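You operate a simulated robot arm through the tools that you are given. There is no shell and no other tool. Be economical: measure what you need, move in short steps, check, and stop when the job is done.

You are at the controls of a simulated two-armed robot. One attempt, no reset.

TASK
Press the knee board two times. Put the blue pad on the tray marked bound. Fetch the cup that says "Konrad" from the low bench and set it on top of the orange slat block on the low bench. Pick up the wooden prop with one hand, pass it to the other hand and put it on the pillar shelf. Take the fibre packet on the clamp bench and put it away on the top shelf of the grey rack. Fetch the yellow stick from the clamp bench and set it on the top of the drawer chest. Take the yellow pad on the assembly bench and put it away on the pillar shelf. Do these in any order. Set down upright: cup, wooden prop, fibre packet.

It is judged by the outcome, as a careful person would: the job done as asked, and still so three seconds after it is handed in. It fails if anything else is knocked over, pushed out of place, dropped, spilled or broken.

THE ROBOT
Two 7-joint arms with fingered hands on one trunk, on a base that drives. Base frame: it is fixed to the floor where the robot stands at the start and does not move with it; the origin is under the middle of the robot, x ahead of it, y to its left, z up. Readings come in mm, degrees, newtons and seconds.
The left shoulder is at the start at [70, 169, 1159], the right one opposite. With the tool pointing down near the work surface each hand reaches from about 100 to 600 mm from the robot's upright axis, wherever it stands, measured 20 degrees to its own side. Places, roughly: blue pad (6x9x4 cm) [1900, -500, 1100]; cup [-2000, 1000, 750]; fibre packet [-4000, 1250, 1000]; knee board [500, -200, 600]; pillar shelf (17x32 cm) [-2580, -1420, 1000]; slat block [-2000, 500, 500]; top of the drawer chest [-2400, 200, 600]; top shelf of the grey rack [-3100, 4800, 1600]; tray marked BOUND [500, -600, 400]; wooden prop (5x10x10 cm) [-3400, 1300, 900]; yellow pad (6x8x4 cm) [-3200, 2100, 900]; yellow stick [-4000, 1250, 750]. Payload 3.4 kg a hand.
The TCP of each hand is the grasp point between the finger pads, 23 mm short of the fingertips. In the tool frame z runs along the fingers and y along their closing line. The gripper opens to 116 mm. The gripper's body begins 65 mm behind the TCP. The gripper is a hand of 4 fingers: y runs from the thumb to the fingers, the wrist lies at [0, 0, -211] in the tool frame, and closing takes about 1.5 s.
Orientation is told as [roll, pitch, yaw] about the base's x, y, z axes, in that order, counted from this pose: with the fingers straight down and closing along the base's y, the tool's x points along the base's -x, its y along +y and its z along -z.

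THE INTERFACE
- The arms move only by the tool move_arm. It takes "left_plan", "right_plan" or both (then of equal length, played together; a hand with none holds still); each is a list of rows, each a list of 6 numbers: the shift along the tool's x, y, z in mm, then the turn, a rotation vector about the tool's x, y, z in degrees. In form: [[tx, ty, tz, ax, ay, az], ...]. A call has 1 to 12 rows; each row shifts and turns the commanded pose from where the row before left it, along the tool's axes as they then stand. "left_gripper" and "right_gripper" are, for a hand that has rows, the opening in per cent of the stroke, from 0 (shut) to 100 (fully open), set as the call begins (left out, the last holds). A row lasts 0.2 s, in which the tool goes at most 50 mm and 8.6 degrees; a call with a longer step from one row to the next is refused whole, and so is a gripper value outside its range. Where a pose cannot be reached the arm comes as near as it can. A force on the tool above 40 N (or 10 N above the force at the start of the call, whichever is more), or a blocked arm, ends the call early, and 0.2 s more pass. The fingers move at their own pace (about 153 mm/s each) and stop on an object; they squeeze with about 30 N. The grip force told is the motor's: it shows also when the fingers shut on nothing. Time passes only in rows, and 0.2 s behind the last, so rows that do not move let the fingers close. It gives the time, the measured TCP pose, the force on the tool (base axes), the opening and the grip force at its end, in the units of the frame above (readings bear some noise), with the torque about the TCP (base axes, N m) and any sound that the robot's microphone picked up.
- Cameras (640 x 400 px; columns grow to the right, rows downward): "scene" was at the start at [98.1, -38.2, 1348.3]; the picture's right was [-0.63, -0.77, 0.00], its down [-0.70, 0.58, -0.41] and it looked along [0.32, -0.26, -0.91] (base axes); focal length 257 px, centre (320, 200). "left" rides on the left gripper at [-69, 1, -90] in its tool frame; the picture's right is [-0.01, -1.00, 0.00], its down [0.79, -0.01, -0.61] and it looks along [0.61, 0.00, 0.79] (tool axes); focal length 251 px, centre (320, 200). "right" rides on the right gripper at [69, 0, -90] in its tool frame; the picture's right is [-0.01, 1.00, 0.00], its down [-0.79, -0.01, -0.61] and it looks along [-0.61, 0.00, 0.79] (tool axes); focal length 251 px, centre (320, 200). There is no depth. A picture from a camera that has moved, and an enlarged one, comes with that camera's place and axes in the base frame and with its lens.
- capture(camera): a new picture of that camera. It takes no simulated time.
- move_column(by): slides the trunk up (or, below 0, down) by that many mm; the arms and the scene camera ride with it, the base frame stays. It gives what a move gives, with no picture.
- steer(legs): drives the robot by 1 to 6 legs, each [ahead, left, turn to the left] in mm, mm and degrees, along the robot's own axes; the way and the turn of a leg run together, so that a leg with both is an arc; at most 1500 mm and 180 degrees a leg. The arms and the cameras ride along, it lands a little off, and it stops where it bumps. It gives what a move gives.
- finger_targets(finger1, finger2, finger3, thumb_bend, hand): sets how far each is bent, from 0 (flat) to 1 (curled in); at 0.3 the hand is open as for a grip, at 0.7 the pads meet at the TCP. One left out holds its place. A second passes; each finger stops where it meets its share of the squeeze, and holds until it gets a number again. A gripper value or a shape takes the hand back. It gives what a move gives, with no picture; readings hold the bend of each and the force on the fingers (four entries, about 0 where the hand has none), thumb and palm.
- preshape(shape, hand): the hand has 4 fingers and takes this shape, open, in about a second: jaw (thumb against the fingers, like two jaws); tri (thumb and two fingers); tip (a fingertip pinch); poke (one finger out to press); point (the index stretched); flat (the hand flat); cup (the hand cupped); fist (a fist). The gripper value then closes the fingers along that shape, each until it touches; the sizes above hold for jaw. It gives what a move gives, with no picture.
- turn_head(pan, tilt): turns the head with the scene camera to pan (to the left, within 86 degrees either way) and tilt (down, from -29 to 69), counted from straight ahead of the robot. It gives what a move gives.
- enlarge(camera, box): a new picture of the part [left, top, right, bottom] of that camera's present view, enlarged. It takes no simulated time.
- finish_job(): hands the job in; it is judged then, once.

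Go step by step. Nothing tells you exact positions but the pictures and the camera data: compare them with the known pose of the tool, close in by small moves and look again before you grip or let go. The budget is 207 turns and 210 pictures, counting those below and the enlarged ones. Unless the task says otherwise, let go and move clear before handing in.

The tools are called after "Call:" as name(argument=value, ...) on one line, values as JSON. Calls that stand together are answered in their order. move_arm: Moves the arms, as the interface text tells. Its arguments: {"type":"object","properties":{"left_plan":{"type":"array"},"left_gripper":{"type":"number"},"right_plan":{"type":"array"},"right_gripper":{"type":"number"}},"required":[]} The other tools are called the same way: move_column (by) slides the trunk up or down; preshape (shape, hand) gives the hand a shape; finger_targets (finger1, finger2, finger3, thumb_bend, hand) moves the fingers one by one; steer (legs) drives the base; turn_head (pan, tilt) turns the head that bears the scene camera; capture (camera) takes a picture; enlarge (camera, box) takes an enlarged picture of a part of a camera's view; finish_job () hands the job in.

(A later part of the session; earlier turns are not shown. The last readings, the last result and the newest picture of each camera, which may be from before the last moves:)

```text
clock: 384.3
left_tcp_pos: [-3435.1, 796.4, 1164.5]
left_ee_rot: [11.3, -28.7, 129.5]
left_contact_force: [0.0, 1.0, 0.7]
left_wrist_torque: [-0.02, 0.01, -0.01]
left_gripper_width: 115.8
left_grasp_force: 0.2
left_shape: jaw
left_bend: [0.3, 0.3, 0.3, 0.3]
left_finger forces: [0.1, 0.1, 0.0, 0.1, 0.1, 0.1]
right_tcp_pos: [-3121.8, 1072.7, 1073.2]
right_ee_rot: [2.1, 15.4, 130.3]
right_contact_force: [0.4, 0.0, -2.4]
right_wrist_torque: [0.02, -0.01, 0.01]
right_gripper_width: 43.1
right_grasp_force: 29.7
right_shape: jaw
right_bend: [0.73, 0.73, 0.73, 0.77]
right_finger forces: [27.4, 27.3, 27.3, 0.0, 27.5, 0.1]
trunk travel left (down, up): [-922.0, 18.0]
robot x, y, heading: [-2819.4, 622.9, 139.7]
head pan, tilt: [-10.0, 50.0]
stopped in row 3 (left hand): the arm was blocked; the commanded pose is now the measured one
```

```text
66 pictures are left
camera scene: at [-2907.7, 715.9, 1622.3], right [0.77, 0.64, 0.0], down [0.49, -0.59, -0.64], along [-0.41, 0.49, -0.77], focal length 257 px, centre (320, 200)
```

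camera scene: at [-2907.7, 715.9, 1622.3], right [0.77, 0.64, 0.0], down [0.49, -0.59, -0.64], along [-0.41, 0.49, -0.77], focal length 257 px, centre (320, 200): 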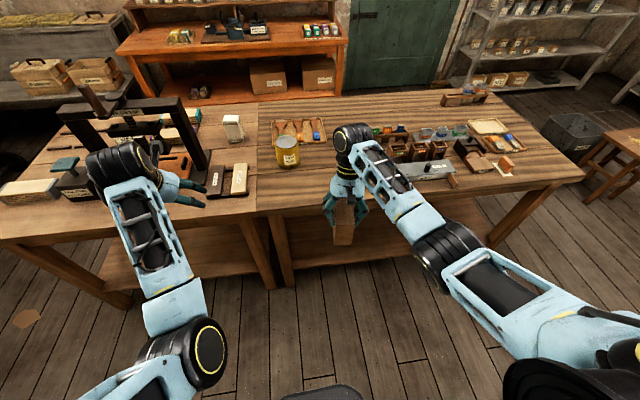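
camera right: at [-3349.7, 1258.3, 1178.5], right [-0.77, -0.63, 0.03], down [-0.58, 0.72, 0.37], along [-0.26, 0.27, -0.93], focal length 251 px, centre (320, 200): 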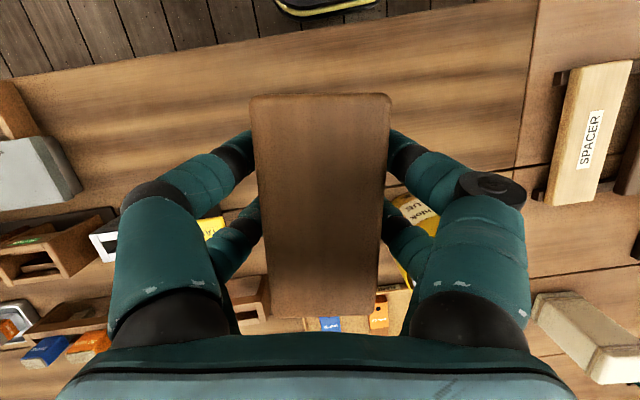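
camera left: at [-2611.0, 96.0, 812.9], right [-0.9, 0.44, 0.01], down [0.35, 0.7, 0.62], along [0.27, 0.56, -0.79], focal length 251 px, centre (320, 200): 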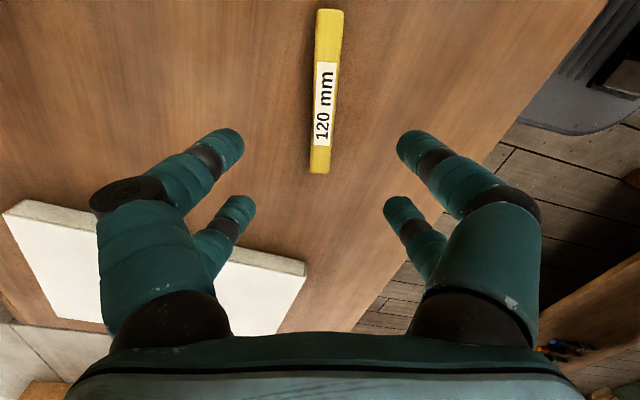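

The left hand got part way. I'll continue pitching it forward slowly while lowering and drawing it back.

Call:
move_arm(left_plan=[[16.3, 0, 4.7, 0, -5, 0], [16.7, 0, 3.2, 0, -5, 0], [16.9, 0, 1.8, 0, -5, 0], [17, 0, 0.3, 0, -5, 0], [16.9, 0, -1.2, 0, -5, 0], [16.8, 0, -2.7, 0, -5, 0], [16.5, 0, -4.1, 0, -5, 0], [16, 0, -5.5, 0, -5, 0], [15.5, 0, -6.9, 0, -5, 0], [0, 0, 0, 0, 0, 0]], left_gripper=100)

Call:
capture(camera="left")

```text
clock: 385.0
left_tcp_pos: [-3472.0, 780.2, 1244.3]
left_ee_rot: [22.3, -48.7, 122.1]
left_contact_force: [-0.9, 0.2, 0.8]
left_wrist_torque: [-0.01, -0.02, -0.02]
left_gripper_width: 116.0
left_grasp_force: 0.0
left_shape: jaw
left_bend: [0.3, 0.3, 0.3, 0.3]
left_finger forces: [0.0, 0.0, 0.0, 0.1, 0.1, 0.0]
right_tcp_pos: [-3121.4, 1071.6, 1073.2]
right_ee_rot: [2.1, 15.4, 130.3]
right_contact_force: [0.2, 0.2, -2.1]
right_wrist_torque: [-0.02, -0.06, 0.0]
right_gripper_width: 42.8
right_grasp_force: 29.8
right_shape: jaw
right_bend: [0.73, 0.73, 0.73, 0.77]
right_finger forces: [27.3, 27.3, 27.2, 0.0, 27.5, 0.0]
trunk travel left (down, up): [-922.0, 18.0]
robot x, y, heading: [-2821.7, 623.9, 139.6]
head pan, tilt: [-10.0, 50.0]
stopped in row 3 (left hand): the arm was blocked; the commanded pose is now the measured one
```

```text
65 pictures are left
camera left: at [-3433.5, 783.3, 1351.2], right [0.63, 0.74, -0.24], down [0.7, -0.67, -0.23], along [-0.33, -0.03, -0.94], focal length 251 px, centre (320, 200)
```

left: 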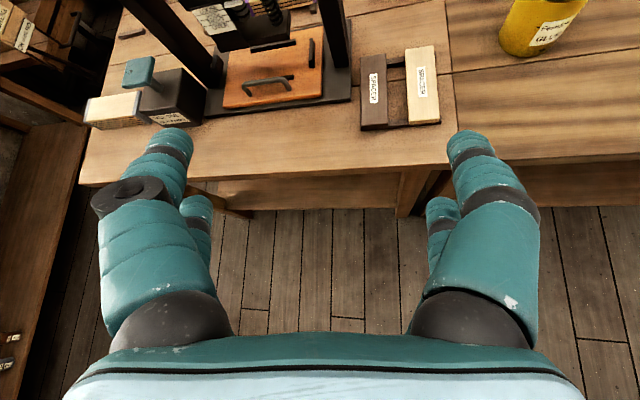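

The left arm is in an awkward configuration. I'll look at its elbow before deciding.

Call:
turn_head(pan=50, tilt=50)

Call:
capture(camera="scene")

```text
clock: 386.3
left_tcp_pos: [-3471.7, 780.7, 1243.5]
left_ee_rot: [22.3, -48.6, 122.0]
left_contact_force: [-1.0, -0.1, 0.2]
left_wrist_torque: [0.0, 0.02, -0.01]
left_gripper_width: 116.0
left_grasp_force: 0.0
left_shape: jaw
left_bend: [0.3, 0.3, 0.3, 0.3]
left_finger forces: [0.1, 0.0, 0.0, 0.0, 0.0, 0.0]
right_tcp_pos: [-3121.5, 1072.7, 1072.6]
right_ee_rot: [2.1, 15.5, 130.4]
right_contact_force: [-0.7, 0.7, -2.9]
right_wrist_torque: [0.0, -0.02, -0.03]
right_gripper_width: 42.9
right_grasp_force: 30.1
right_shape: jaw
right_bend: [0.73, 0.73, 0.73, 0.77]
right_finger forces: [27.2, 27.4, 27.3, 0.1, 27.5, 0.0]
trunk travel left (down, up): [-922.0, 18.0]
robot x, y, heading: [-2820.5, 621.8, 139.7]
head pan, tilt: [50.0, 50.0]
```

```text
64 pictures are left
camera scene: at [-2934.6, 643.8, 1622.3], right [-0.17, 0.99, 0.0], down [0.76, 0.13, -0.64], along [-0.63, -0.11, -0.77], focal length 257 px, centre (320, 200)
```

scene: 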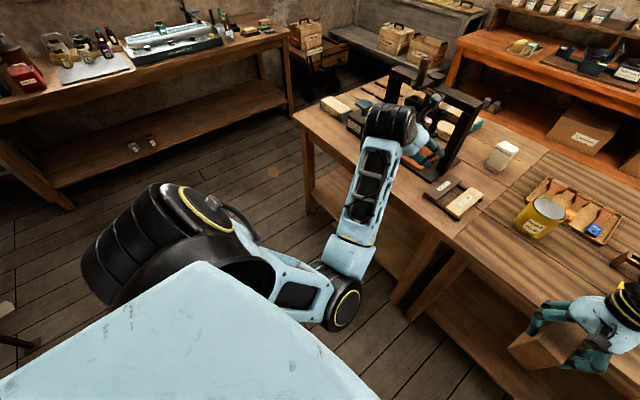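

The elbow is folded inward but forward poses should work if the hand stays well out. I'll undo its roll and lower it step by step.

Call:
move_arm(left_plan=[[11.3, -3.7, 9.2, 0, 0, -4.6], [11.3, -3, 9.2, 0, 0, -4.6], [11.3, -2, 9.2, 0, 0, -4.6], [11.3, -1, 9.2, 0, 0, -4.6], [11.5, 0, 9.5, 0, 0, 0], [11.5, 0, 9.5, 0, 0, 0], [0, 0, 0, 0, 0, 0]], left_gripper=100)

Call:
move_arm(left_plan=[[11, 0, 9, 0, -3, 0], [11, 0, 9, 0, -3, 0], [11, 0, 9, 0, -3, 0], [11, 0, 9, 0, -3, 0], [11, 0, 9, 0, -3, 0], [11, 0, 9, 0, -3, 0], [0, 0, 0, 0, 0, 0]], left_gripper=100)

```text
clock: 387.2
left_tcp_pos: [-3508.1, 736.5, 1219.7]
left_ee_rot: [15.8, -54.3, 140.0]
left_contact_force: [0.6, -0.9, -0.5]
left_wrist_torque: [0.04, -0.04, 0.01]
left_gripper_width: 116.1
left_grasp_force: 0.1
left_shape: jaw
left_bend: [0.3, 0.3, 0.3, 0.3]
left_finger forces: [0.1, 0.0, 0.0, 0.0, 0.0, 0.1]
right_tcp_pos: [-3121.0, 1072.6, 1073.8]
right_ee_rot: [2.1, 15.3, 130.5]
right_contact_force: [-0.3, 0.7, -3.3]
right_wrist_torque: [0.02, -0.02, 0.0]
right_gripper_width: 43.3
right_grasp_force: 29.6
right_shape: jaw
right_bend: [0.73, 0.73, 0.73, 0.77]
right_finger forces: [27.4, 27.3, 27.3, 0.0, 27.4, 0.1]
trunk travel left (down, up): [-922.0, 18.0]
robot x, y, heading: [-2822.6, 622.9, 139.7]
head pan, tilt: [50.0, 50.0]
stopped in row 4 (left hand): the arm was blocked; the commanded pose is now the measured one
```

```text
clock: 388.4
left_tcp_pos: [-3556.6, 742.3, 1237.9]
left_ee_rot: [36.8, -75.4, 118.9]
left_contact_force: [1.0, -0.3, -0.4]
left_wrist_torque: [0.01, 0.0, 0.01]
left_gripper_width: 116.2
left_grasp_force: 0.0
left_shape: jaw
left_bend: [0.3, 0.3, 0.3, 0.3]
left_finger forces: [0.0, 0.0, 0.0, 0.0, 0.0, 0.0]
right_tcp_pos: [-3121.9, 1072.1, 1072.4]
right_ee_rot: [1.9, 15.5, 130.4]
right_contact_force: [0.1, -0.1, -3.6]
right_wrist_torque: [-0.01, 0.01, -0.02]
right_gripper_width: 43.1
right_grasp_force: 30.0
right_shape: jaw
right_bend: [0.73, 0.73, 0.73, 0.77]
right_finger forces: [27.3, 27.4, 27.2, 0.0, 27.5, 0.0]
trunk travel left (down, up): [-922.0, 18.0]
robot x, y, heading: [-2822.4, 623.0, 139.7]
head pan, tilt: [50.0, 50.0]
stopped in row 5 (left hand): the arm was blocked; the commanded pose is now the measured one
```

It now points forward but stays high. I'll stretch it forward and inward while lowering.

Call:
move_arm(left_plan=[[6, -18.4, 7.1, 0, 0, 0], [6, -18.4, 7.1, 0, 0, 0], [6, -18.4, 7.1, 0, 0, 0], [6, -18.4, 7.1, 0, 0, 0], [6, -18.4, 7.1, 0, 0, 0], [6, -18.4, 7.1, 0, 0, 0], [6, -18.4, 7.1, 0, 0, 0], [6, -18.4, 7.1, 0, 0, 0], [6, -18.4, 7.1, 0, 0, 0], [6, -18.4, 7.1, 0, 0, 0]], left_gripper=100)

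Call:
capture(camera="scene")

```text
clock: 390.8
left_tcp_pos: [-3564.3, 883.9, 1140.7]
left_ee_rot: [49.3, -73.9, 109.3]
left_contact_force: [0.5, -0.5, 1.0]
left_wrist_torque: [0.01, 0.0, 0.01]
left_gripper_width: 115.9
left_grasp_force: 0.1
left_shape: jaw
left_bend: [0.3, 0.3, 0.3, 0.3]
left_finger forces: [0.1, 0.0, 0.0, 0.1, 0.0, 0.1]
right_tcp_pos: [-3120.4, 1071.7, 1071.7]
right_ee_rot: [2.1, 15.5, 130.3]
right_contact_force: [-0.1, -0.3, -2.3]
right_wrist_torque: [0.01, -0.04, -0.01]
right_gripper_width: 42.8
right_grasp_force: 29.9
right_shape: jaw
right_bend: [0.73, 0.73, 0.73, 0.77]
right_finger forces: [27.3, 27.5, 27.2, 0.0, 27.5, 0.1]
trunk travel left (down, up): [-922.0, 18.0]
robot x, y, heading: [-2817.5, 623.1, 139.7]
head pan, tilt: [50.0, 50.0]
stopped in row 10 (left hand): the arm was blocked; the commanded pose is now the measured one
```

```text
63 pictures are left
camera scene: at [-2934.5, 643.6, 1622.3], right [-0.17, 0.99, 0.0], down [0.76, 0.13, -0.64], along [-0.63, -0.11, -0.77], focal length 257 px, centre (320, 200)
```

scene: 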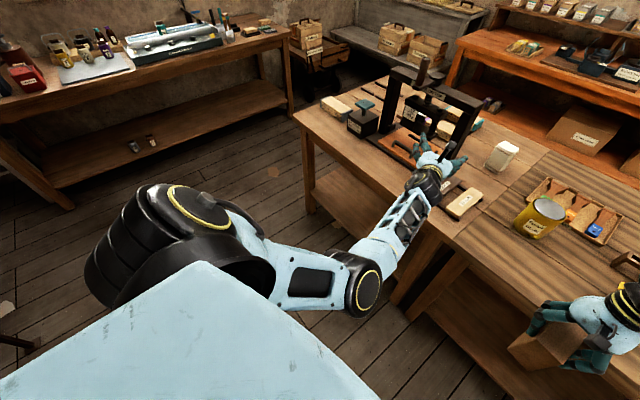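

The left arm is stretched and points forward now. I'll bring it inward, down and turn its aim 30° to match the prop.

Call:
move_arm(left_plan=[[12.7, -17.6, -21.8, 2.9, -0.6, 0.5], [12.3, -18.7, -21, 2.9, -0.6, 0.5], [11.9, -19.9, -20.1, 2.9, -0.6, 0.5], [11.5, -21, -19.3, 2.9, -0.6, 0.5], [11.1, -22, -18.3, 2.9, -0.6, 0.5], [10.7, -23, -17.2, 2.9, -0.6, 0.5], [10.3, -24, -16.2, 2.9, -0.6, 0.5], [9.9, -24.9, -15, 2.9, -0.6, 0.5], [9.4, -25.7, -13.9, 2.9, -0.6, 0.5], [9, -26.6, -12.7, 2.9, -0.6, 0.5]], left_gripper=100)

Call:
turn_head(pan=10, tilt=55)

Call:
capture(camera="scene")

```text
clock: 391.8
left_tcp_pos: [-3533.8, 892.0, 1212.0]
left_ee_rot: [94.9, -72.9, 56.3]
left_contact_force: [-1.1, -0.1, 0.6]
left_wrist_torque: [0.02, 0.03, 0.01]
left_gripper_width: 116.1
left_grasp_force: 0.1
left_shape: jaw
left_bend: [0.3, 0.3, 0.3, 0.3]
left_finger forces: [0.1, 0.0, 0.1, 0.1, 0.0, 0.0]
right_tcp_pos: [-3121.2, 1073.9, 1071.9]
right_ee_rot: [2.2, 15.5, 130.4]
right_contact_force: [-0.5, 0.6, -2.6]
right_wrist_torque: [0.0, -0.01, 0.0]
right_gripper_width: 43.0
right_grasp_force: 29.9
right_shape: jaw
right_bend: [0.73, 0.73, 0.73, 0.77]
right_finger forces: [27.2, 27.3, 27.2, 0.0, 27.5, 0.0]
trunk travel left (down, up): [-922.0, 18.0]
robot x, y, heading: [-2821.5, 626.2, 139.8]
head pan, tilt: [50.0, 50.0]
stopped in row 5 (left hand): the arm was blocked; the commanded pose is now the measured one
```

```text
clock: 392.9
left_tcp_pos: [-3534.9, 891.1, 1209.1]
left_ee_rot: [94.7, -72.9, 56.4]
left_contact_force: [-0.1, 0.3, -0.3]
left_wrist_torque: [-0.02, 0.02, 0.03]
left_gripper_width: 116.0
left_grasp_force: 0.1
left_shape: jaw
left_bend: [0.3, 0.3, 0.3, 0.3]
left_finger forces: [0.0, 0.0, 0.0, 0.0, 0.0, 0.0]
right_tcp_pos: [-3121.5, 1072.8, 1072.2]
right_ee_rot: [2.2, 15.4, 130.2]
right_contact_force: [0.6, -0.2, -3.1]
right_wrist_torque: [0.01, -0.05, -0.02]
right_gripper_width: 42.9
right_grasp_force: 30.0
right_shape: jaw
right_bend: [0.73, 0.73, 0.73, 0.77]
right_finger forces: [27.3, 27.3, 27.1, 0.1, 27.5, 0.1]
trunk travel left (down, up): [-922.0, 18.0]
robot x, y, heading: [-2821.9, 623.7, 139.5]
head pan, tilt: [10.0, 55.0]
```

```text
62 pictures are left
camera scene: at [-2920.8, 693.1, 1615.8], right [0.5, 0.86, 0.0], down [0.71, -0.41, -0.57], along [-0.5, 0.29, -0.82], focal length 257 px, centre (320, 200)
```

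scene: 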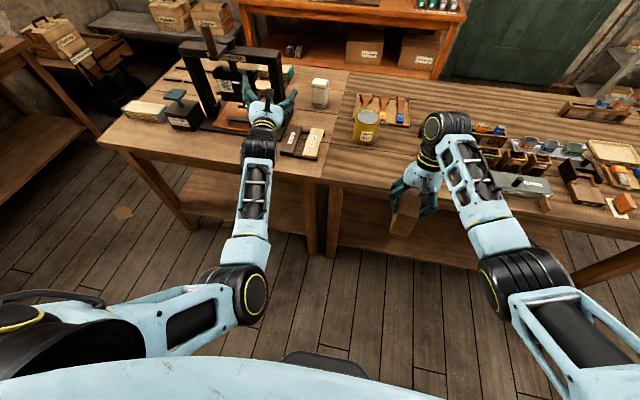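

The hand now points straight forward, just high. I'll lower it along an arc with pure translation, in small steps.

Call:
move_arm(left_plan=[[11.2, -6.7, -10.1, 0, 0, 0], [11.2, -6.7, -10.1, 0, 0, 0], [11.2, -6.7, -10.1, 0, 0, 0], [11.2, -6.7, -10.1, 0, 0, 0], [11.2, -6.7, -10.1, 0, 0, 0], [11.2, -6.7, -10.1, 0, 0, 0], [11.2, -6.7, -10.1, 0, 0, 0], [11.2, -6.7, -10.1, 0, 0, 0]], left_gripper=100)

```text
clock: 394.2
left_tcp_pos: [-3538.7, 865.3, 1238.8]
left_ee_rot: [118.9, -66.1, 36.2]
left_contact_force: [-0.4, 0.5, -0.2]
left_wrist_torque: [-0.01, -0.01, 0.03]
left_gripper_width: 115.7
left_grasp_force: 0.0
left_shape: jaw
left_bend: [0.3, 0.3, 0.3, 0.3]
left_finger forces: [0.1, 0.0, 0.1, 0.0, 0.1, 0.0]
right_tcp_pos: [-3121.2, 1072.3, 1072.5]
right_ee_rot: [2.2, 15.4, 130.4]
right_contact_force: [-0.9, -0.9, -3.4]
right_wrist_torque: [-0.01, -0.01, -0.01]
right_gripper_width: 43.2
right_grasp_force: 29.7
right_shape: jaw
right_bend: [0.73, 0.73, 0.73, 0.77]
right_finger forces: [27.4, 27.3, 27.3, 0.0, 27.5, 0.0]
trunk travel left (down, up): [-922.0, 18.0]
robot x, y, heading: [-2825.0, 623.4, 139.4]
head pan, tilt: [10.0, 55.0]
stopped in row 6 (left hand): the arm was blocked; the commanded pose is now the measured one
```

The left arm won't go low while pointing forward, but it works well pointing down. So I'll let the left hand pick the prop from above and pass it to the right. First bring the left hand back to vertical about its wrist.

Call:
move_arm(left_plan=[[22, 0, -1.2, 0, 6, -2], [22, 0, -1.2, 0, 6, -2], [22, 0, -1.2, 0, 6, -2], [22, 0, -1.2, 0, 6, -2], [22, 0, -1.2, 0, 6, -2], [22, 0, -1.2, 0, 6, -2], [22, 0, -1.2, 0, 6, -2], [22, 0, -1.2, 0, 6, -2], [22, 0, -1.2, 0, 6, -2], [22, 0, -1.2, 0, 6, -2]], left_gripper=100)

Call:
capture(camera="scene")

```text
clock: 396.6
left_tcp_pos: [-3535.0, 749.8, 1059.2]
left_ee_rot: [10.7, -45.2, 158.8]
left_contact_force: [1.2, 0.2, -0.4]
left_wrist_torque: [0.0, -0.01, -0.01]
left_gripper_width: 115.9
left_grasp_force: 0.1
left_shape: jaw
left_bend: [0.3, 0.3, 0.3, 0.3]
left_finger forces: [0.1, 0.0, 0.1, 0.0, 0.0, 0.1]
right_tcp_pos: [-3122.0, 1072.2, 1072.6]
right_ee_rot: [1.9, 15.4, 130.3]
right_contact_force: [0.0, 0.1, -3.2]
right_wrist_torque: [-0.01, -0.01, -0.01]
right_gripper_width: 43.1
right_grasp_force: 29.9
right_shape: jaw
right_bend: [0.73, 0.73, 0.73, 0.77]
right_finger forces: [27.4, 27.3, 27.1, 0.0, 27.5, 0.0]
trunk travel left (down, up): [-922.0, 18.0]
robot x, y, heading: [-2825.5, 623.7, 139.7]
head pan, tilt: [10.0, 55.0]
stopped in row 10 (left hand): the arm was blocked; the commanded pose is now the measured one
```

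```text
61 pictures are left
camera scene: at [-2921.0, 692.9, 1615.8], right [0.5, 0.86, 0.0], down [0.71, -0.41, -0.57], along [-0.49, 0.29, -0.82], focal length 257 px, centre (320, 200)
```

scene: 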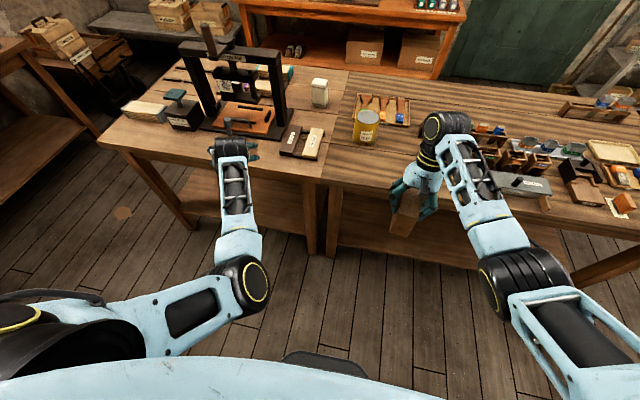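

The hand came down nicely this way. I'll test moving it lower and inward in this pose.

Call:
move_arm(left_plan=[[13.2, -14.2, 4, 0, 0, 0], [13.2, -14.2, 4, 0, 0, 0], [13.2, -14.2, 4, 0, 0, 0], [13.2, -14.2, 4, 0, 0, 0], [13.2, -14.2, 4, 0, 0, 0], [13.2, -14.2, 4, 0, 0, 0], [13.2, -14.2, 4, 0, 0, 0], [0, 0, 0, 0, 0, 0]], left_gripper=100)

```text
clock: 398.6
left_tcp_pos: [-3515.6, 770.0, 969.6]
left_ee_rot: [18.3, -47.1, 156.3]
left_contact_force: [-0.1, 0.4, 0.3]
left_wrist_torque: [0.03, -0.02, 0.02]
left_gripper_width: 115.8
left_grasp_force: 0.1
left_shape: jaw
left_bend: [0.3, 0.3, 0.3, 0.3]
left_finger forces: [0.1, 0.1, 0.1, 0.1, 0.1, 0.1]
right_tcp_pos: [-3120.9, 1072.2, 1073.6]
right_ee_rot: [2.1, 15.6, 130.5]
right_contact_force: [0.8, 0.4, -3.1]
right_wrist_torque: [-0.04, 0.0, -0.01]
right_gripper_width: 43.2
right_grasp_force: 29.8
right_shape: jaw
right_bend: [0.73, 0.73, 0.73, 0.77]
right_finger forces: [27.4, 27.2, 27.2, 0.1, 27.5, 0.0]
trunk travel left (down, up): [-922.0, 18.0]
robot x, y, heading: [-2820.0, 624.1, 139.5]
head pan, tilt: [10.0, 55.0]
stopped in row 8 (left hand): the arm was blocked; the commanded pose is now the measured one
```

Inward motion is limited when pitched, so I'll change roles: the left will take the prop's top while the right holds it low. First I'll put the left hand upright and high again.

Call:
move_arm(left_plan=[[13.5, 1.6, -9.5, 0, 6, 0], [13.5, 1.6, -9.5, 0, 6, 0], [13.5, 1.6, -9.5, 0, 6, 0], [13.5, 1.6, -9.5, 0, 6, 0], [13.5, 1.6, -9.5, 0, 6, 0], [13.5, 1.6, -9.5, 0, 6, 0], [13.5, 1.6, -9.5, 0, 6, 0], [0, 0, -25, 0, 0, 6], [0, 0, -25, 0, 0, 6], [0, 0, -25, 0, 0, 6], [0, 0, -25, 0, 0, 6], [0, 0, -25, 0, 0, 6]], left_gripper=60)

Call:
capture(camera="left")

```text
clock: 401.4
left_tcp_pos: [-3414.0, 735.8, 1111.9]
left_ee_rot: [17.2, -0.3, 141.9]
left_contact_force: [0.5, -0.3, 0.1]
left_wrist_torque: [0.0, -0.01, 0.02]
left_gripper_width: 70.2
left_grasp_force: 0.0
left_shape: jaw
left_bend: [0.71, 0.71, 0.71, 0.72]
left_finger forces: [0.0, 0.1, 0.0, 0.0, 0.0, 0.0]
right_tcp_pos: [-3121.0, 1072.5, 1072.6]
right_ee_rot: [2.0, 15.5, 130.3]
right_contact_force: [-1.2, 0.0, -2.2]
right_wrist_torque: [-0.01, -0.02, -0.03]
right_gripper_width: 43.2
right_grasp_force: 29.5
right_shape: jaw
right_bend: [0.73, 0.73, 0.73, 0.77]
right_finger forces: [27.3, 27.4, 27.1, 0.0, 27.5, 0.1]
trunk travel left (down, up): [-922.0, 18.0]
robot x, y, heading: [-2821.8, 624.6, 139.7]
head pan, tilt: [10.0, 55.0]
stopped in row 12 (left hand): the arm was blocked; the commanded pose is now the measured one
```

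```text
60 pictures are left
camera left: at [-3451.1, 799.1, 1198.8], right [0.58, 0.76, -0.3], down [0.74, -0.35, 0.57], along [0.33, -0.55, -0.76], focal length 251 px, centre (320, 200)
```

left: 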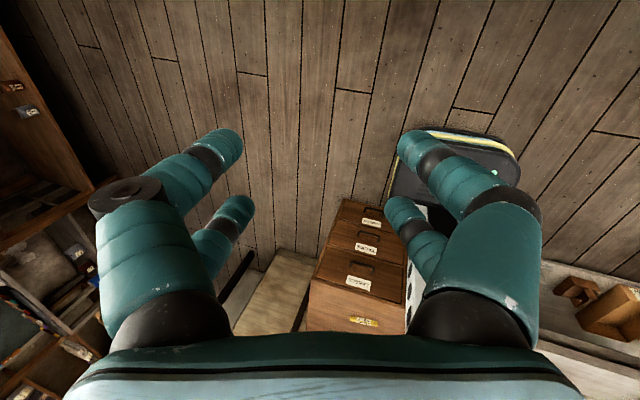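

The left hand is upright and high. Now I'll drive forward again to set the prop back on the bench for a lower grip.

Call:
steer(legs=[[338, 0, 0]])

Call:
turn_head(pan=-10, tilt=50)

Call:
capture(camera="scene")

```text
clock: 403.6
left_tcp_pos: [-3664.0, 954.4, 1110.0]
left_ee_rot: [17.3, -0.3, 141.5]
left_contact_force: [-0.5, 0.1, 0.8]
left_wrist_torque: [0.04, 0.01, 0.0]
left_gripper_width: 70.0
left_grasp_force: 0.1
left_shape: jaw
left_bend: [0.71, 0.71, 0.71, 0.72]
left_finger forces: [0.0, 0.1, 0.0, 0.0, 0.0, 0.0]
right_tcp_pos: [-3370.3, 1287.9, 1074.4]
right_ee_rot: [2.0, 15.3, 130.1]
right_contact_force: [-0.2, 0.4, -3.2]
right_wrist_torque: [0.01, -0.01, 0.0]
right_gripper_width: 42.8
right_grasp_force: 29.6
right_shape: jaw
right_bend: [0.73, 0.73, 0.73, 0.77]
right_finger forces: [27.4, 27.3, 27.2, 0.0, 27.4, 0.1]
trunk travel left (down, up): [-922.0, 18.0]
robot x, y, heading: [-3071.1, 844.0, 139.6]
head pan, tilt: [10.0, 55.0]
```

```text
clock: 404.4
left_tcp_pos: [-3666.9, 954.7, 1110.5]
left_ee_rot: [17.3, -0.1, 141.5]
left_contact_force: [1.1, -0.9, 0.2]
left_wrist_torque: [0.01, 0.01, 0.0]
left_gripper_width: 69.8
left_grasp_force: 0.0
left_shape: jaw
left_bend: [0.71, 0.71, 0.71, 0.72]
left_finger forces: [0.0, 0.0, 0.0, 0.1, 0.0, 0.1]
right_tcp_pos: [-3370.9, 1289.0, 1071.5]
right_ee_rot: [1.9, 15.4, 130.0]
right_contact_force: [0.7, 0.1, -2.5]
right_wrist_torque: [-0.01, -0.02, 0.01]
right_gripper_width: 42.9
right_grasp_force: 30.0
right_shape: jaw
right_bend: [0.73, 0.73, 0.73, 0.77]
right_finger forces: [27.4, 27.4, 27.2, 0.1, 27.5, 0.0]
trunk travel left (down, up): [-922.0, 18.0]
robot x, y, heading: [-3073.2, 843.3, 139.4]
head pan, tilt: [-10.0, 50.0]
```

```text
59 pictures are left
camera scene: at [-3160.7, 932.7, 1622.2], right [0.77, 0.63, 0.0], down [0.49, -0.59, -0.64], along [-0.41, 0.5, -0.77], focal length 257 px, centre (320, 200)
```

scene: 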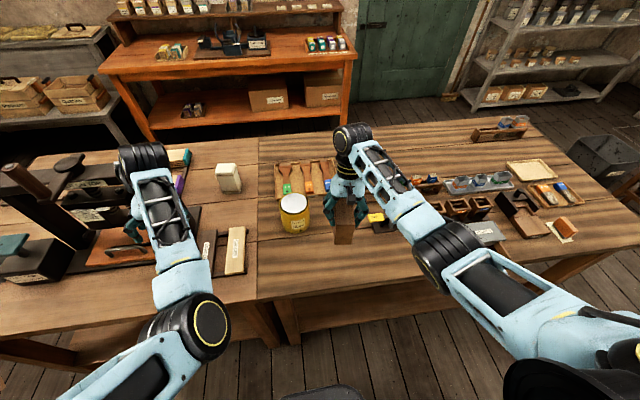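

Aligned over its old spot. Lowering the prop back to the bench.

Call:
move_arm(right_plan=[[-9.3, 0, 33.7, 0, 0, 0], [-9.3, 0, 33.7, 0, 0, 0], [-9.3, 0, 33.7, 0, 0, 0], [-4, 0, 14.5, 0, 0, 0], [-1.3, 0, 4.8, 0, 0, 0], [-0.8, 0, 2.9, 0, 0, 0], [-0.8, 0, 2.9, 0, 0, 0], [-0.8, 0, 2.9, 0, 0, 0], [-0.8, 0, 2.9, 0, 0, 0], [0, 0, 0, 0, 0, 0]], right_gripper=0)

Call:
enlarge(camera="scene", box=[260, 160, 420, 280])

```text
clock: 406.6
left_tcp_pos: [-3666.2, 954.2, 1111.3]
left_ee_rot: [17.4, -0.1, 141.5]
left_contact_force: [0.1, 0.3, -0.1]
left_wrist_torque: [-0.01, 0.0, 0.01]
left_gripper_width: 69.7
left_grasp_force: 0.0
left_shape: jaw
left_bend: [0.71, 0.71, 0.71, 0.72]
left_finger forces: [0.0, 0.0, 0.0, 0.1, 0.1, 0.1]
right_tcp_pos: [-3374.5, 1286.9, 935.9]
right_ee_rot: [2.1, 15.4, 130.0]
right_contact_force: [-0.2, -1.0, -3.8]
right_wrist_torque: [-0.02, -0.04, -0.01]
right_gripper_width: 43.0
right_grasp_force: 30.0
right_shape: jaw
right_bend: [0.73, 0.73, 0.73, 0.77]
right_finger forces: [27.2, 27.3, 27.2, 0.0, 27.4, 0.0]
trunk travel left (down, up): [-922.0, 18.0]
robot x, y, heading: [-3071.6, 843.0, 139.5]
head pan, tilt: [-10.0, 50.0]
```

```text
3.33 times, centred on (340, 220) of scene
camera zoom: at [-3159.8, 932.1, 1622.3], right [0.77, 0.63, 0.0], down [0.49, -0.59, -0.64], along [-0.41, 0.5, -0.77], focal length 856 px, centre (253, 133)
```

zoom: 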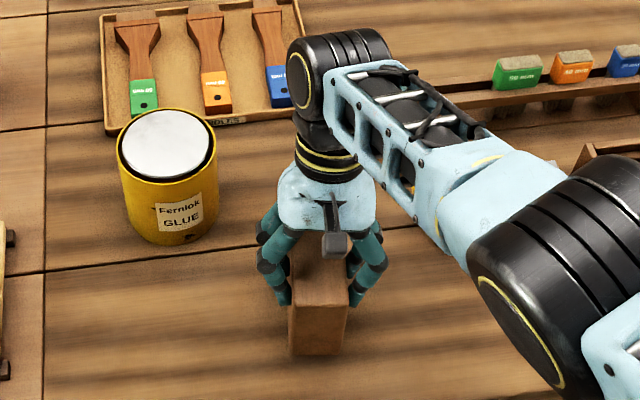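

Nearly down. A few more millimetres to contact, then release and rise.

Call:
move_arm(right_plan=[[-0.6, 0, 2, 0, 0, 0], [-0.6, 0, 2, 0, 0, 0], [-0.6, 0, 2, 0, 0, 0], [0, 0, 0, 0, 0, 0]], right_gripper=0)

Call:
move_arm(right_plan=[[0, 0, 0, 0, 0, 0], [0, 0, 0, 0, 0, 0], [0, 0, 0, 0, 0, 0], [0, 0, 0, 0, 0, 0], [2.6, 0, -9.7, 0, 0, 0], [6.5, 0, -24, 0, 0, 0], [9, 0, -33, 0, 0, 0], [9, 0, -33, 0, 0, 0], [0, 0, 0, 0, 0, 0]], right_gripper=85)

Call:
capture(camera="right")

```text
clock: 407.6
left_tcp_pos: [-3664.1, 953.3, 1112.5]
left_ee_rot: [17.3, -0.3, 141.5]
left_contact_force: [-0.5, -0.4, -0.1]
left_wrist_torque: [-0.04, 0.03, 0.03]
left_gripper_width: 69.8
left_grasp_force: 0.1
left_shape: jaw
left_bend: [0.71, 0.71, 0.71, 0.72]
left_finger forces: [0.1, 0.0, 0.0, 0.0, 0.0, 0.0]
right_tcp_pos: [-3373.5, 1286.1, 932.6]
right_ee_rot: [2.1, 15.0, 130.0]
right_contact_force: [-8.6, 10.8, 33.3]
right_wrist_torque: [0.08, -0.11, -0.02]
right_gripper_width: 43.3
right_grasp_force: 29.9
right_shape: jaw
right_bend: [0.73, 0.73, 0.74, 0.78]
right_finger forces: [31.5, 30.9, 31.4, 0.1, 31.8, 0.0]
trunk travel left (down, up): [-922.0, 18.0]
robot x, y, heading: [-3075.8, 840.9, 139.2]
head pan, tilt: [-10.0, 50.0]
```

```text
clock: 409.6
left_tcp_pos: [-3665.7, 953.9, 1110.5]
left_ee_rot: [17.3, -0.2, 141.6]
left_contact_force: [-0.3, -0.3, -0.2]
left_wrist_torque: [-0.01, -0.01, -0.02]
left_gripper_width: 70.0
left_grasp_force: 0.0
left_shape: jaw
left_bend: [0.71, 0.71, 0.71, 0.72]
left_finger forces: [0.0, 0.1, 0.1, 0.0, 0.0, 0.0]
right_tcp_pos: [-3369.9, 1288.8, 1032.8]
right_ee_rot: [2.0, 15.3, 130.0]
right_contact_force: [-0.3, 0.3, -1.2]
right_wrist_torque: [-0.01, -0.01, 0.0]
right_gripper_width: 98.2
right_grasp_force: 0.0
right_shape: jaw
right_bend: [0.54, 0.54, 0.54, 0.54]
right_finger forces: [0.0, 0.1, 0.0, 0.0, 0.0, 0.0]
trunk travel left (down, up): [-922.0, 18.0]
robot x, y, heading: [-3072.9, 842.2, 139.1]
head pan, tilt: [-10.0, 50.0]
```

```text
57 pictures are left
camera right: at [-3341.3, 1257.2, 1138.3], right [-0.78, -0.63, 0.03], down [-0.57, 0.73, 0.37], along [-0.26, 0.27, -0.93], focal length 251 px, centre (320, 200)
```

right: 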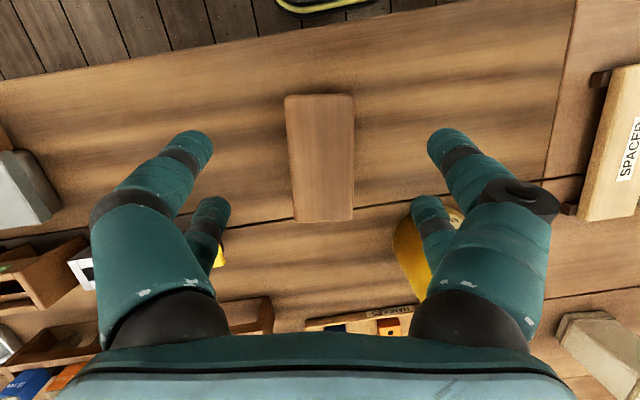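

The prop stands upright again. I'll back the base 120 mm and pitch the right hand to 50° for a low grip from the front.

Call:
steer(legs=[[-120, 0, 0]])

Call:
move_arm(right_plan=[[-2.2, 3, 8.3, 0, -8.1, 0], [-1, 3, 8.5, 0, -8.1, 0], [0.2, 3, 8.6, 0, -8.1, 0], [1.4, 3, 8.5, 0, -8.1, 0], [2.6, 3, 8.2, 0, -8.1, 0], [3.7, 3, 7.8, 0, -8.1, 0], [4.8, 3, 7.2, 0, -8.1, 0], [5.7, 3, 6.4, 0, -8.1, 0], [0, 0, 0, 0, 0, 0]], right_gripper=85)

Call:
capture(camera="right")

Call:
enlarge(camera="scene", box=[240, 120, 440, 270])

```text
clock: 410.9
left_tcp_pos: [-3575.1, 878.9, 1109.3]
left_ee_rot: [17.4, 0.1, 141.3]
left_contact_force: [0.7, -0.1, -0.3]
left_wrist_torque: [0.0, -0.02, 0.0]
left_gripper_width: 70.1
left_grasp_force: 0.0
left_shape: jaw
left_bend: [0.71, 0.71, 0.71, 0.72]
left_finger forces: [0.0, 0.0, 0.1, 0.1, 0.1, 0.0]
right_tcp_pos: [-3280.0, 1211.3, 1030.6]
right_ee_rot: [2.0, 15.5, 129.8]
right_contact_force: [0.6, -0.2, 0.1]
right_wrist_torque: [0.0, -0.05, -0.01]
right_gripper_width: 98.6
right_grasp_force: 0.0
right_shape: jaw
right_bend: [0.54, 0.54, 0.54, 0.54]
right_finger forces: [0.0, 0.0, 0.0, 0.0, 0.0, 0.0]
trunk travel left (down, up): [-922.0, 18.0]
robot x, y, heading: [-2980.6, 761.6, 139.3]
head pan, tilt: [-10.0, 50.0]
```

```text
clock: 412.9
left_tcp_pos: [-3574.3, 878.0, 1111.7]
left_ee_rot: [17.4, -0.2, 141.3]
left_contact_force: [0.3, 0.6, 0.5]
left_wrist_torque: [-0.01, 0.0, -0.02]
left_gripper_width: 69.7
left_grasp_force: 0.0
left_shape: jaw
left_bend: [0.71, 0.71, 0.71, 0.72]
left_finger forces: [0.0, 0.0, 0.0, 0.0, 0.0, 0.0]
right_tcp_pos: [-3297.5, 1193.0, 965.6]
right_ee_rot: [3.0, -49.3, 127.0]
right_contact_force: [0.7, -0.3, -0.1]
right_wrist_torque: [0.01, 0.01, 0.01]
right_gripper_width: 98.2
right_grasp_force: 0.0
right_shape: jaw
right_bend: [0.54, 0.54, 0.54, 0.54]
right_finger forces: [0.0, 0.0, 0.0, 0.0, 0.1, 0.0]
trunk travel left (down, up): [-922.0, 18.0]
robot x, y, heading: [-2981.0, 758.9, 139.5]
head pan, tilt: [-10.0, 50.0]
```

```text
56 pictures are left
camera right: at [-3227.0, 1105.3, 972.2], right [-0.78, -0.63, 0.04], down [0.0, 0.07, 1.0], along [-0.63, 0.77, -0.06], focal length 251 px, centre (320, 200)
```

right: 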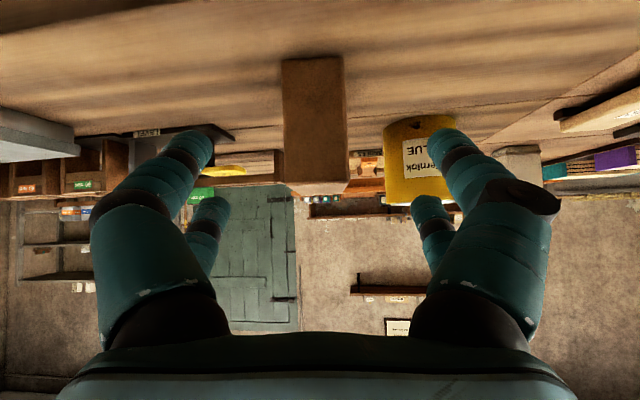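

```text
2.67 times, centred on (340, 195) of scene
camera zoom: at [-3068.1, 853.2, 1622.3], right [0.78, 0.63, 0.0], down [0.48, -0.59, -0.64], along [-0.41, 0.5, -0.77], focal length 685 px, centre (267, 213)
```

zoom: 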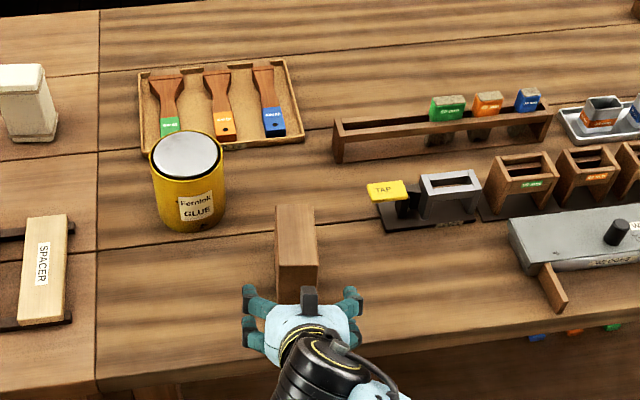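

The prop is centred ahead. I'll slide along the fingers' axis 115 mm to straddle its lower part, then grip.

Call:
move_arm(right_plan=[[0, -2, 30, 0, 0, 0], [0, -2, 30, 0, 0, 0], [0, 0, 30, 0, 0, 0], [0, 0, 15, 0, 0, 0], [0, 0, 10, 0, 0, 0], [0, 0, 0, 0, 0, 0]], right_gripper=85)

Call:
capture(camera="right")

```text
clock: 414.3
left_tcp_pos: [-3573.7, 876.3, 1112.4]
left_ee_rot: [17.3, -0.2, 141.2]
left_contact_force: [-0.4, 0.0, -0.7]
left_wrist_torque: [-0.01, -0.03, 0.03]
left_gripper_width: 69.9
left_grasp_force: 0.0
left_shape: jaw
left_bend: [0.71, 0.71, 0.71, 0.72]
left_finger forces: [0.0, 0.0, 0.0, 0.0, 0.0, 0.0]
right_tcp_pos: [-3351.7, 1260.8, 890.3]
right_ee_rot: [3.2, -49.3, 126.9]
right_contact_force: [-0.1, 0.0, -0.1]
right_wrist_torque: [0.01, 0.0, 0.0]
right_gripper_width: 98.3
right_grasp_force: 0.0
right_shape: jaw
right_bend: [0.54, 0.54, 0.54, 0.54]
right_finger forces: [0.1, 0.0, 0.0, 0.0, 0.0, 0.0]
trunk travel left (down, up): [-922.0, 18.0]
robot x, y, heading: [-2982.5, 763.8, 139.2]
head pan, tilt: [-10.0, 50.0]
```

```text
54 pictures are left
camera right: at [-3280.7, 1173.6, 897.7], right [-0.78, -0.63, 0.04], down [0.0, 0.07, 1.0], along [-0.63, 0.77, -0.06], focal length 251 px, centre (320, 200)
```

right: 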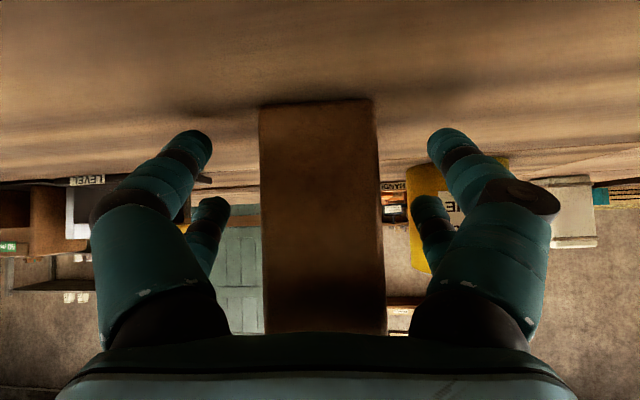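

The fingers straddle the lower part. Closing and lifting.

Call:
move_arm(right_plan=[[0, 0, 0, 0, 0, 0], [0, 0, 0, 0, 0, 0], [0, 0, 0, 0, 0, 0], [0, 0, 0, 0, 0, 0], [0, 0, 0, 0, 0, 0], [0, 0, 0, 0, 0, 0], [0, 0, 0, 0, 0, 0]], right_gripper=0)

Call:
move_arm(right_plan=[[-7.6, 0, -6.5, 0, 0, 0], [-19, 0, -16.3, 0, 0, 0], [-26, 0, -22.4, 0, 0, 0], [-26, 0, -22.4, 0, 0, 0], [-26, 0, -22.4, 0, 0, 0], [0, 0, 0, 0, 0, 0]], right_gripper=0)

Call:
capture(camera="scene")

```text
clock: 415.9
left_tcp_pos: [-3574.3, 877.7, 1110.0]
left_ee_rot: [17.4, -0.2, 141.3]
left_contact_force: [-0.7, 0.8, 0.1]
left_wrist_torque: [0.03, 0.0, 0.0]
left_gripper_width: 70.4
left_grasp_force: 0.0
left_shape: jaw
left_bend: [0.71, 0.71, 0.71, 0.72]
left_finger forces: [0.1, 0.0, 0.0, 0.0, 0.0, 0.1]
right_tcp_pos: [-3351.4, 1261.2, 890.0]
right_ee_rot: [3.0, -49.3, 127.1]
right_contact_force: [-0.7, 0.6, 0.3]
right_wrist_torque: [0.02, 0.0, 0.04]
right_gripper_width: 43.0
right_grasp_force: 29.7
right_shape: jaw
right_bend: [0.73, 0.73, 0.73, 0.77]
right_finger forces: [27.7, 27.4, 27.6, 0.0, 27.3, 0.1]
trunk travel left (down, up): [-922.0, 18.0]
robot x, y, heading: [-2981.9, 758.5, 139.3]
head pan, tilt: [-10.0, 50.0]
```

```text
clock: 417.3
left_tcp_pos: [-3574.3, 877.3, 1110.8]
left_ee_rot: [17.4, -0.1, 141.3]
left_contact_force: [0.3, 1.4, 0.0]
left_wrist_torque: [-0.01, 0.01, -0.02]
left_gripper_width: 70.1
left_grasp_force: 0.0
left_shape: jaw
left_bend: [0.71, 0.71, 0.71, 0.72]
left_finger forces: [0.0, 0.0, 0.1, 0.0, 0.0, 0.1]
right_tcp_pos: [-3349.6, 1265.2, 1029.9]
right_ee_rot: [3.0, -49.2, 127.0]
right_contact_force: [0.2, -0.7, -3.7]
right_wrist_torque: [-0.09, -0.09, -0.02]
right_gripper_width: 43.3
right_grasp_force: 30.4
right_shape: jaw
right_bend: [0.73, 0.73, 0.73, 0.77]
right_finger forces: [27.8, 27.3, 27.9, 0.0, 27.2, 0.0]
trunk travel left (down, up): [-922.0, 18.0]
robot x, y, heading: [-2983.1, 761.3, 139.1]
head pan, tilt: [-10.0, 50.0]
```

```text
53 pictures are left
camera scene: at [-3068.5, 853.8, 1622.2], right [0.78, 0.63, 0.0], down [0.48, -0.59, -0.64], along [-0.41, 0.5, -0.77], focal length 257 px, centre (320, 200)
```

scene: 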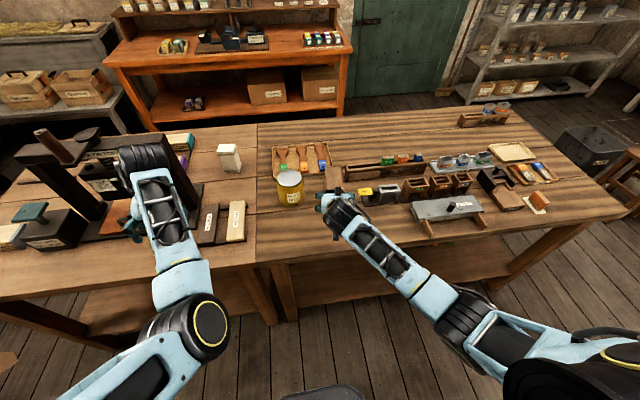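

The right hand holds the prop low. I'll back off into the aisle and bring the left hand upright and inward, clear of the right.

Call:
steer(legs=[[-240, 0, 0]])

Call:
move_arm(left_plan=[[0, -21.3, -1, 5.8, 0, 0], [0, -21.3, -1, 5.8, 0, 0], [0, -21.3, -1, 5.8, 0, 0], [0, 0, 0, 0, 0, 0], [0, -12, -12, 0, 0, 0], [0, -12, -12, 0, 0, 0], [0, -12, -12, 0, 0, 0], [0, -12, -12, 0, 0, 0], [0, -12, -12, 0, 0, 0]], left_gripper=100)

```text
clock: 419.0
left_tcp_pos: [-3395.6, 723.5, 1109.8]
left_ee_rot: [17.4, -0.1, 141.2]
left_contact_force: [0.5, 0.3, 0.0]
left_wrist_torque: [0.0, 0.02, 0.03]
left_gripper_width: 70.0
left_grasp_force: 0.0
left_shape: jaw
left_bend: [0.71, 0.71, 0.71, 0.72]
left_finger forces: [0.0, 0.0, 0.1, 0.1, 0.0, 0.0]
right_tcp_pos: [-3169.4, 1111.0, 1028.8]
right_ee_rot: [3.0, -49.2, 126.9]
right_contact_force: [0.6, -0.6, -2.6]
right_wrist_torque: [-0.1, -0.06, -0.01]
right_gripper_width: 43.1
right_grasp_force: 30.3
right_shape: jaw
right_bend: [0.73, 0.73, 0.73, 0.77]
right_finger forces: [27.8, 27.3, 27.9, 0.0, 27.3, 0.0]
trunk travel left (down, up): [-922.0, 18.0]
robot x, y, heading: [-2805.2, 604.3, 139.1]
head pan, tilt: [-10.0, 50.0]
```

```text
clock: 421.0
left_tcp_pos: [-3347.5, 811.3, 1141.7]
left_ee_rot: [2.0, -0.2, 142.8]
left_contact_force: [0.3, 0.2, -0.5]
left_wrist_torque: [0.02, -0.06, 0.01]
left_gripper_width: 115.9
left_grasp_force: 0.0
left_shape: jaw
left_bend: [0.3, 0.3, 0.3, 0.3]
left_finger forces: [0.0, 0.0, 0.0, 0.0, 0.0, 0.0]
left hand out of reach, approached as far as the arm can: row 7, 8, 9
right_tcp_pos: [-3169.6, 1109.2, 1028.4]
right_ee_rot: [3.1, -49.3, 126.8]
right_contact_force: [-0.3, -0.1, -2.7]
right_wrist_torque: [-0.06, -0.08, 0.02]
right_gripper_width: 43.2
right_grasp_force: 29.7
right_shape: jaw
right_bend: [0.73, 0.73, 0.73, 0.77]
right_finger forces: [28.0, 27.3, 28.0, 0.0, 27.3, 0.1]
trunk travel left (down, up): [-922.0, 18.0]
robot x, y, heading: [-2804.0, 603.7, 139.2]
head pan, tilt: [-10.0, 50.0]
```

The left hand is upright at 547 ahead, 198 left. I'll bring the prop beneath it: align the right hand's yaw and move it left, keeping the prop's top below the left fingertips.

Call:
move_arm(right_plan=[[0, 0, 0, -3, 0, -2.6], [0, 0, 0, -3, 0, -2.6], [0, 0, 0, -3, 0, -2.6], [0, 0, 0, -3, 0, -2.6], [5.3, 34.5, -6.2, 0, 0, 0], [5.3, 34.5, -6.2, 0, 0, 0], [5.3, 34.5, -6.2, 0, 0, 0], [5.3, 34.5, -6.2, 0, 0, 0], [5.3, 34.5, -6.2, 0, 0, 0], [5.3, 34.5, -6.2, 0, 0, 0], [5.3, 34.5, -6.2, 0, 0, 0], [0, 0, 0, 0, 0, 0]], right_gripper=0)

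Call:
turn_head(pan=10, tilt=45)

Call:
capture(camera="scene")

Call:
capture(camera="left")

```text
clock: 423.6
left_tcp_pos: [-3347.2, 814.3, 1145.4]
left_ee_rot: [1.6, -0.5, 142.7]
left_contact_force: [-0.5, 0.7, -0.2]
left_wrist_torque: [-0.03, 0.01, 0.01]
left_gripper_width: 115.6
left_grasp_force: 0.0
left_shape: jaw
left_bend: [0.3, 0.3, 0.3, 0.3]
left_finger forces: [0.0, 0.0, 0.0, 0.0, 0.0, 0.1]
right_tcp_pos: [-3257.3, 882.8, 1032.8]
right_ee_rot: [2.0, -49.8, 143.3]
right_contact_force: [0.6, 0.2, -1.9]
right_wrist_torque: [-0.09, -0.08, -0.03]
right_gripper_width: 43.4
right_grasp_force: 30.1
right_shape: jaw
right_bend: [0.73, 0.73, 0.73, 0.77]
right_finger forces: [28.5, 27.5, 28.4, 0.0, 27.5, 0.1]
trunk travel left (down, up): [-922.0, 18.0]
robot x, y, heading: [-2800.4, 606.2, 139.1]
head pan, tilt: [-10.0, 50.0]
```

```text
clock: 424.5
left_tcp_pos: [-3348.9, 814.5, 1145.2]
left_ee_rot: [1.6, -0.6, 142.7]
left_contact_force: [0.2, 0.8, -0.2]
left_wrist_torque: [-0.02, 0.0, -0.03]
left_gripper_width: 116.0
left_grasp_force: 0.1
left_shape: jaw
left_bend: [0.3, 0.3, 0.3, 0.3]
left_finger forces: [0.0, 0.1, 0.1, 0.0, 0.1, 0.0]
right_tcp_pos: [-3258.3, 883.5, 1033.1]
right_ee_rot: [2.0, -49.9, 143.3]
right_contact_force: [0.6, 0.0, -1.8]
right_wrist_torque: [-0.05, -0.11, 0.02]
right_gripper_width: 42.9
right_grasp_force: 30.1
right_shape: jaw
right_bend: [0.73, 0.73, 0.73, 0.77]
right_finger forces: [28.5, 27.4, 28.5, 0.1, 27.6, 0.1]
trunk travel left (down, up): [-922.0, 18.0]
robot x, y, heading: [-2801.8, 602.8, 138.8]
head pan, tilt: [10.0, 45.0]
```

```text
52 pictures are left
camera scene: at [-2909.7, 680.2, 1629.2], right [0.51, 0.86, 0.0], down [0.61, -0.36, -0.71], along [-0.61, 0.36, -0.71], focal length 257 px, centre (320, 200)
```

scene: 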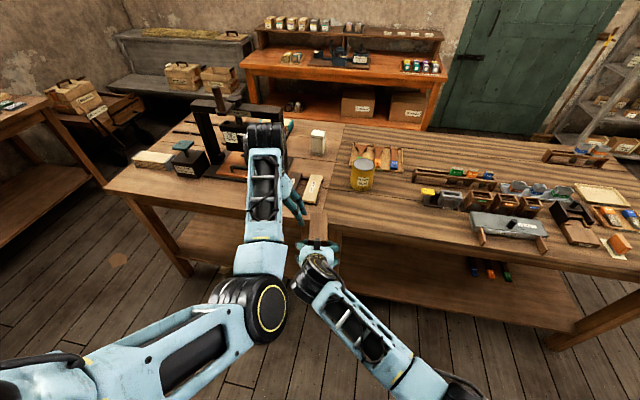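

```text
51 pictures are left
camera left: at [-3400.2, 856.8, 1235.6], right [0.6, 0.8, -0.03], down [0.65, -0.47, 0.6], along [0.47, -0.38, -0.8], focal length 251 px, centre (320, 200)
```

left: 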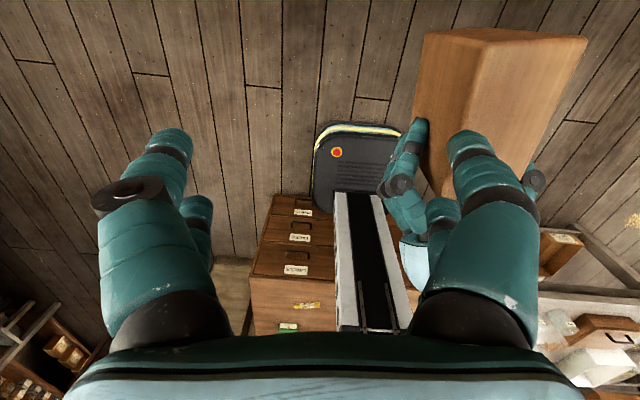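

The left arm's forearm would clash with the right wrist at this height. I'll lower both hands together by 224 mm so the left forearm slopes away upward.

Call:
move_arm(left_plan=[[0, 0, 28, 0, 0, 0], [0, 0, 28, 0, 0, 0], [0, 0, 28, 0, 0, 0], [0, 0, 28, 0, 0, 0], [0, 0, 28, 0, 0, 0], [0, 0, 28, 0, 0, 0], [0, 0, 28, 0, 0, 0], [0, 0, 28, 0, 0, 0], [0, 0, 0, 0, 0, 0]], right_plan=[[21.4, 0, 18, 0, 0, 0], [21.4, 0, 18, 0, 0, 0], [21.4, 0, 18, 0, 0, 0], [21.4, 0, 18, 0, 0, 0], [21.4, 0, 18, 0, 0, 0], [21.4, 0, 18, 0, 0, 0], [21.4, 0, 18, 0, 0, 0], [21.4, 0, 18, 0, 0, 0], [0, 0, 0, 0, 0, 0]], left_gripper=100, right_gripper=0)

Call:
capture(camera="scene")

```text
clock: 425.6
left_tcp_pos: [-3361.6, 816.5, 1024.0]
left_ee_rot: [1.6, -1.7, 143.0]
left_contact_force: [0.2, 0.0, 0.2]
left_wrist_torque: [-0.01, -0.04, 0.02]
left_gripper_width: 116.2
left_grasp_force: 0.2
left_shape: jaw
left_bend: [0.3, 0.3, 0.3, 0.3]
left_finger forces: [0.1, 0.1, 0.0, 0.0, 0.0, 0.0]
right_tcp_pos: [-3207.0, 972.6, 865.0]
right_ee_rot: [-10.2, -48.8, 148.9]
right_contact_force: [-0.3, -0.1, -1.9]
right_wrist_torque: [-0.07, -0.08, 0.02]
right_gripper_width: 43.3
right_grasp_force: 30.2
right_shape: jaw
right_bend: [0.73, 0.73, 0.73, 0.77]
right_finger forces: [28.3, 28.3, 28.8, 0.0, 27.5, 0.0]
trunk travel left (down, up): [-922.0, 18.0]
robot x, y, heading: [-2803.7, 604.2, 139.2]
head pan, tilt: [10.0, 45.0]
stopped in row 5 (right hand): the arm was blocked; the commanded pose is now the measured one
```

```text
50 pictures are left
camera scene: at [-2911.1, 681.8, 1629.0], right [0.51, 0.86, 0.0], down [0.61, -0.36, -0.71], along [-0.61, 0.36, -0.71], focal length 257 px, centre (320, 200)
```

scene: 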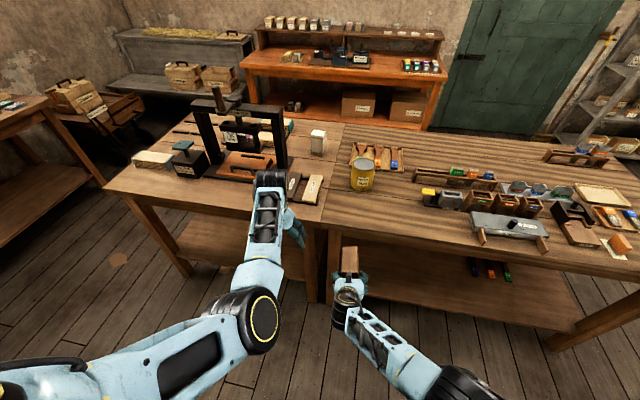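

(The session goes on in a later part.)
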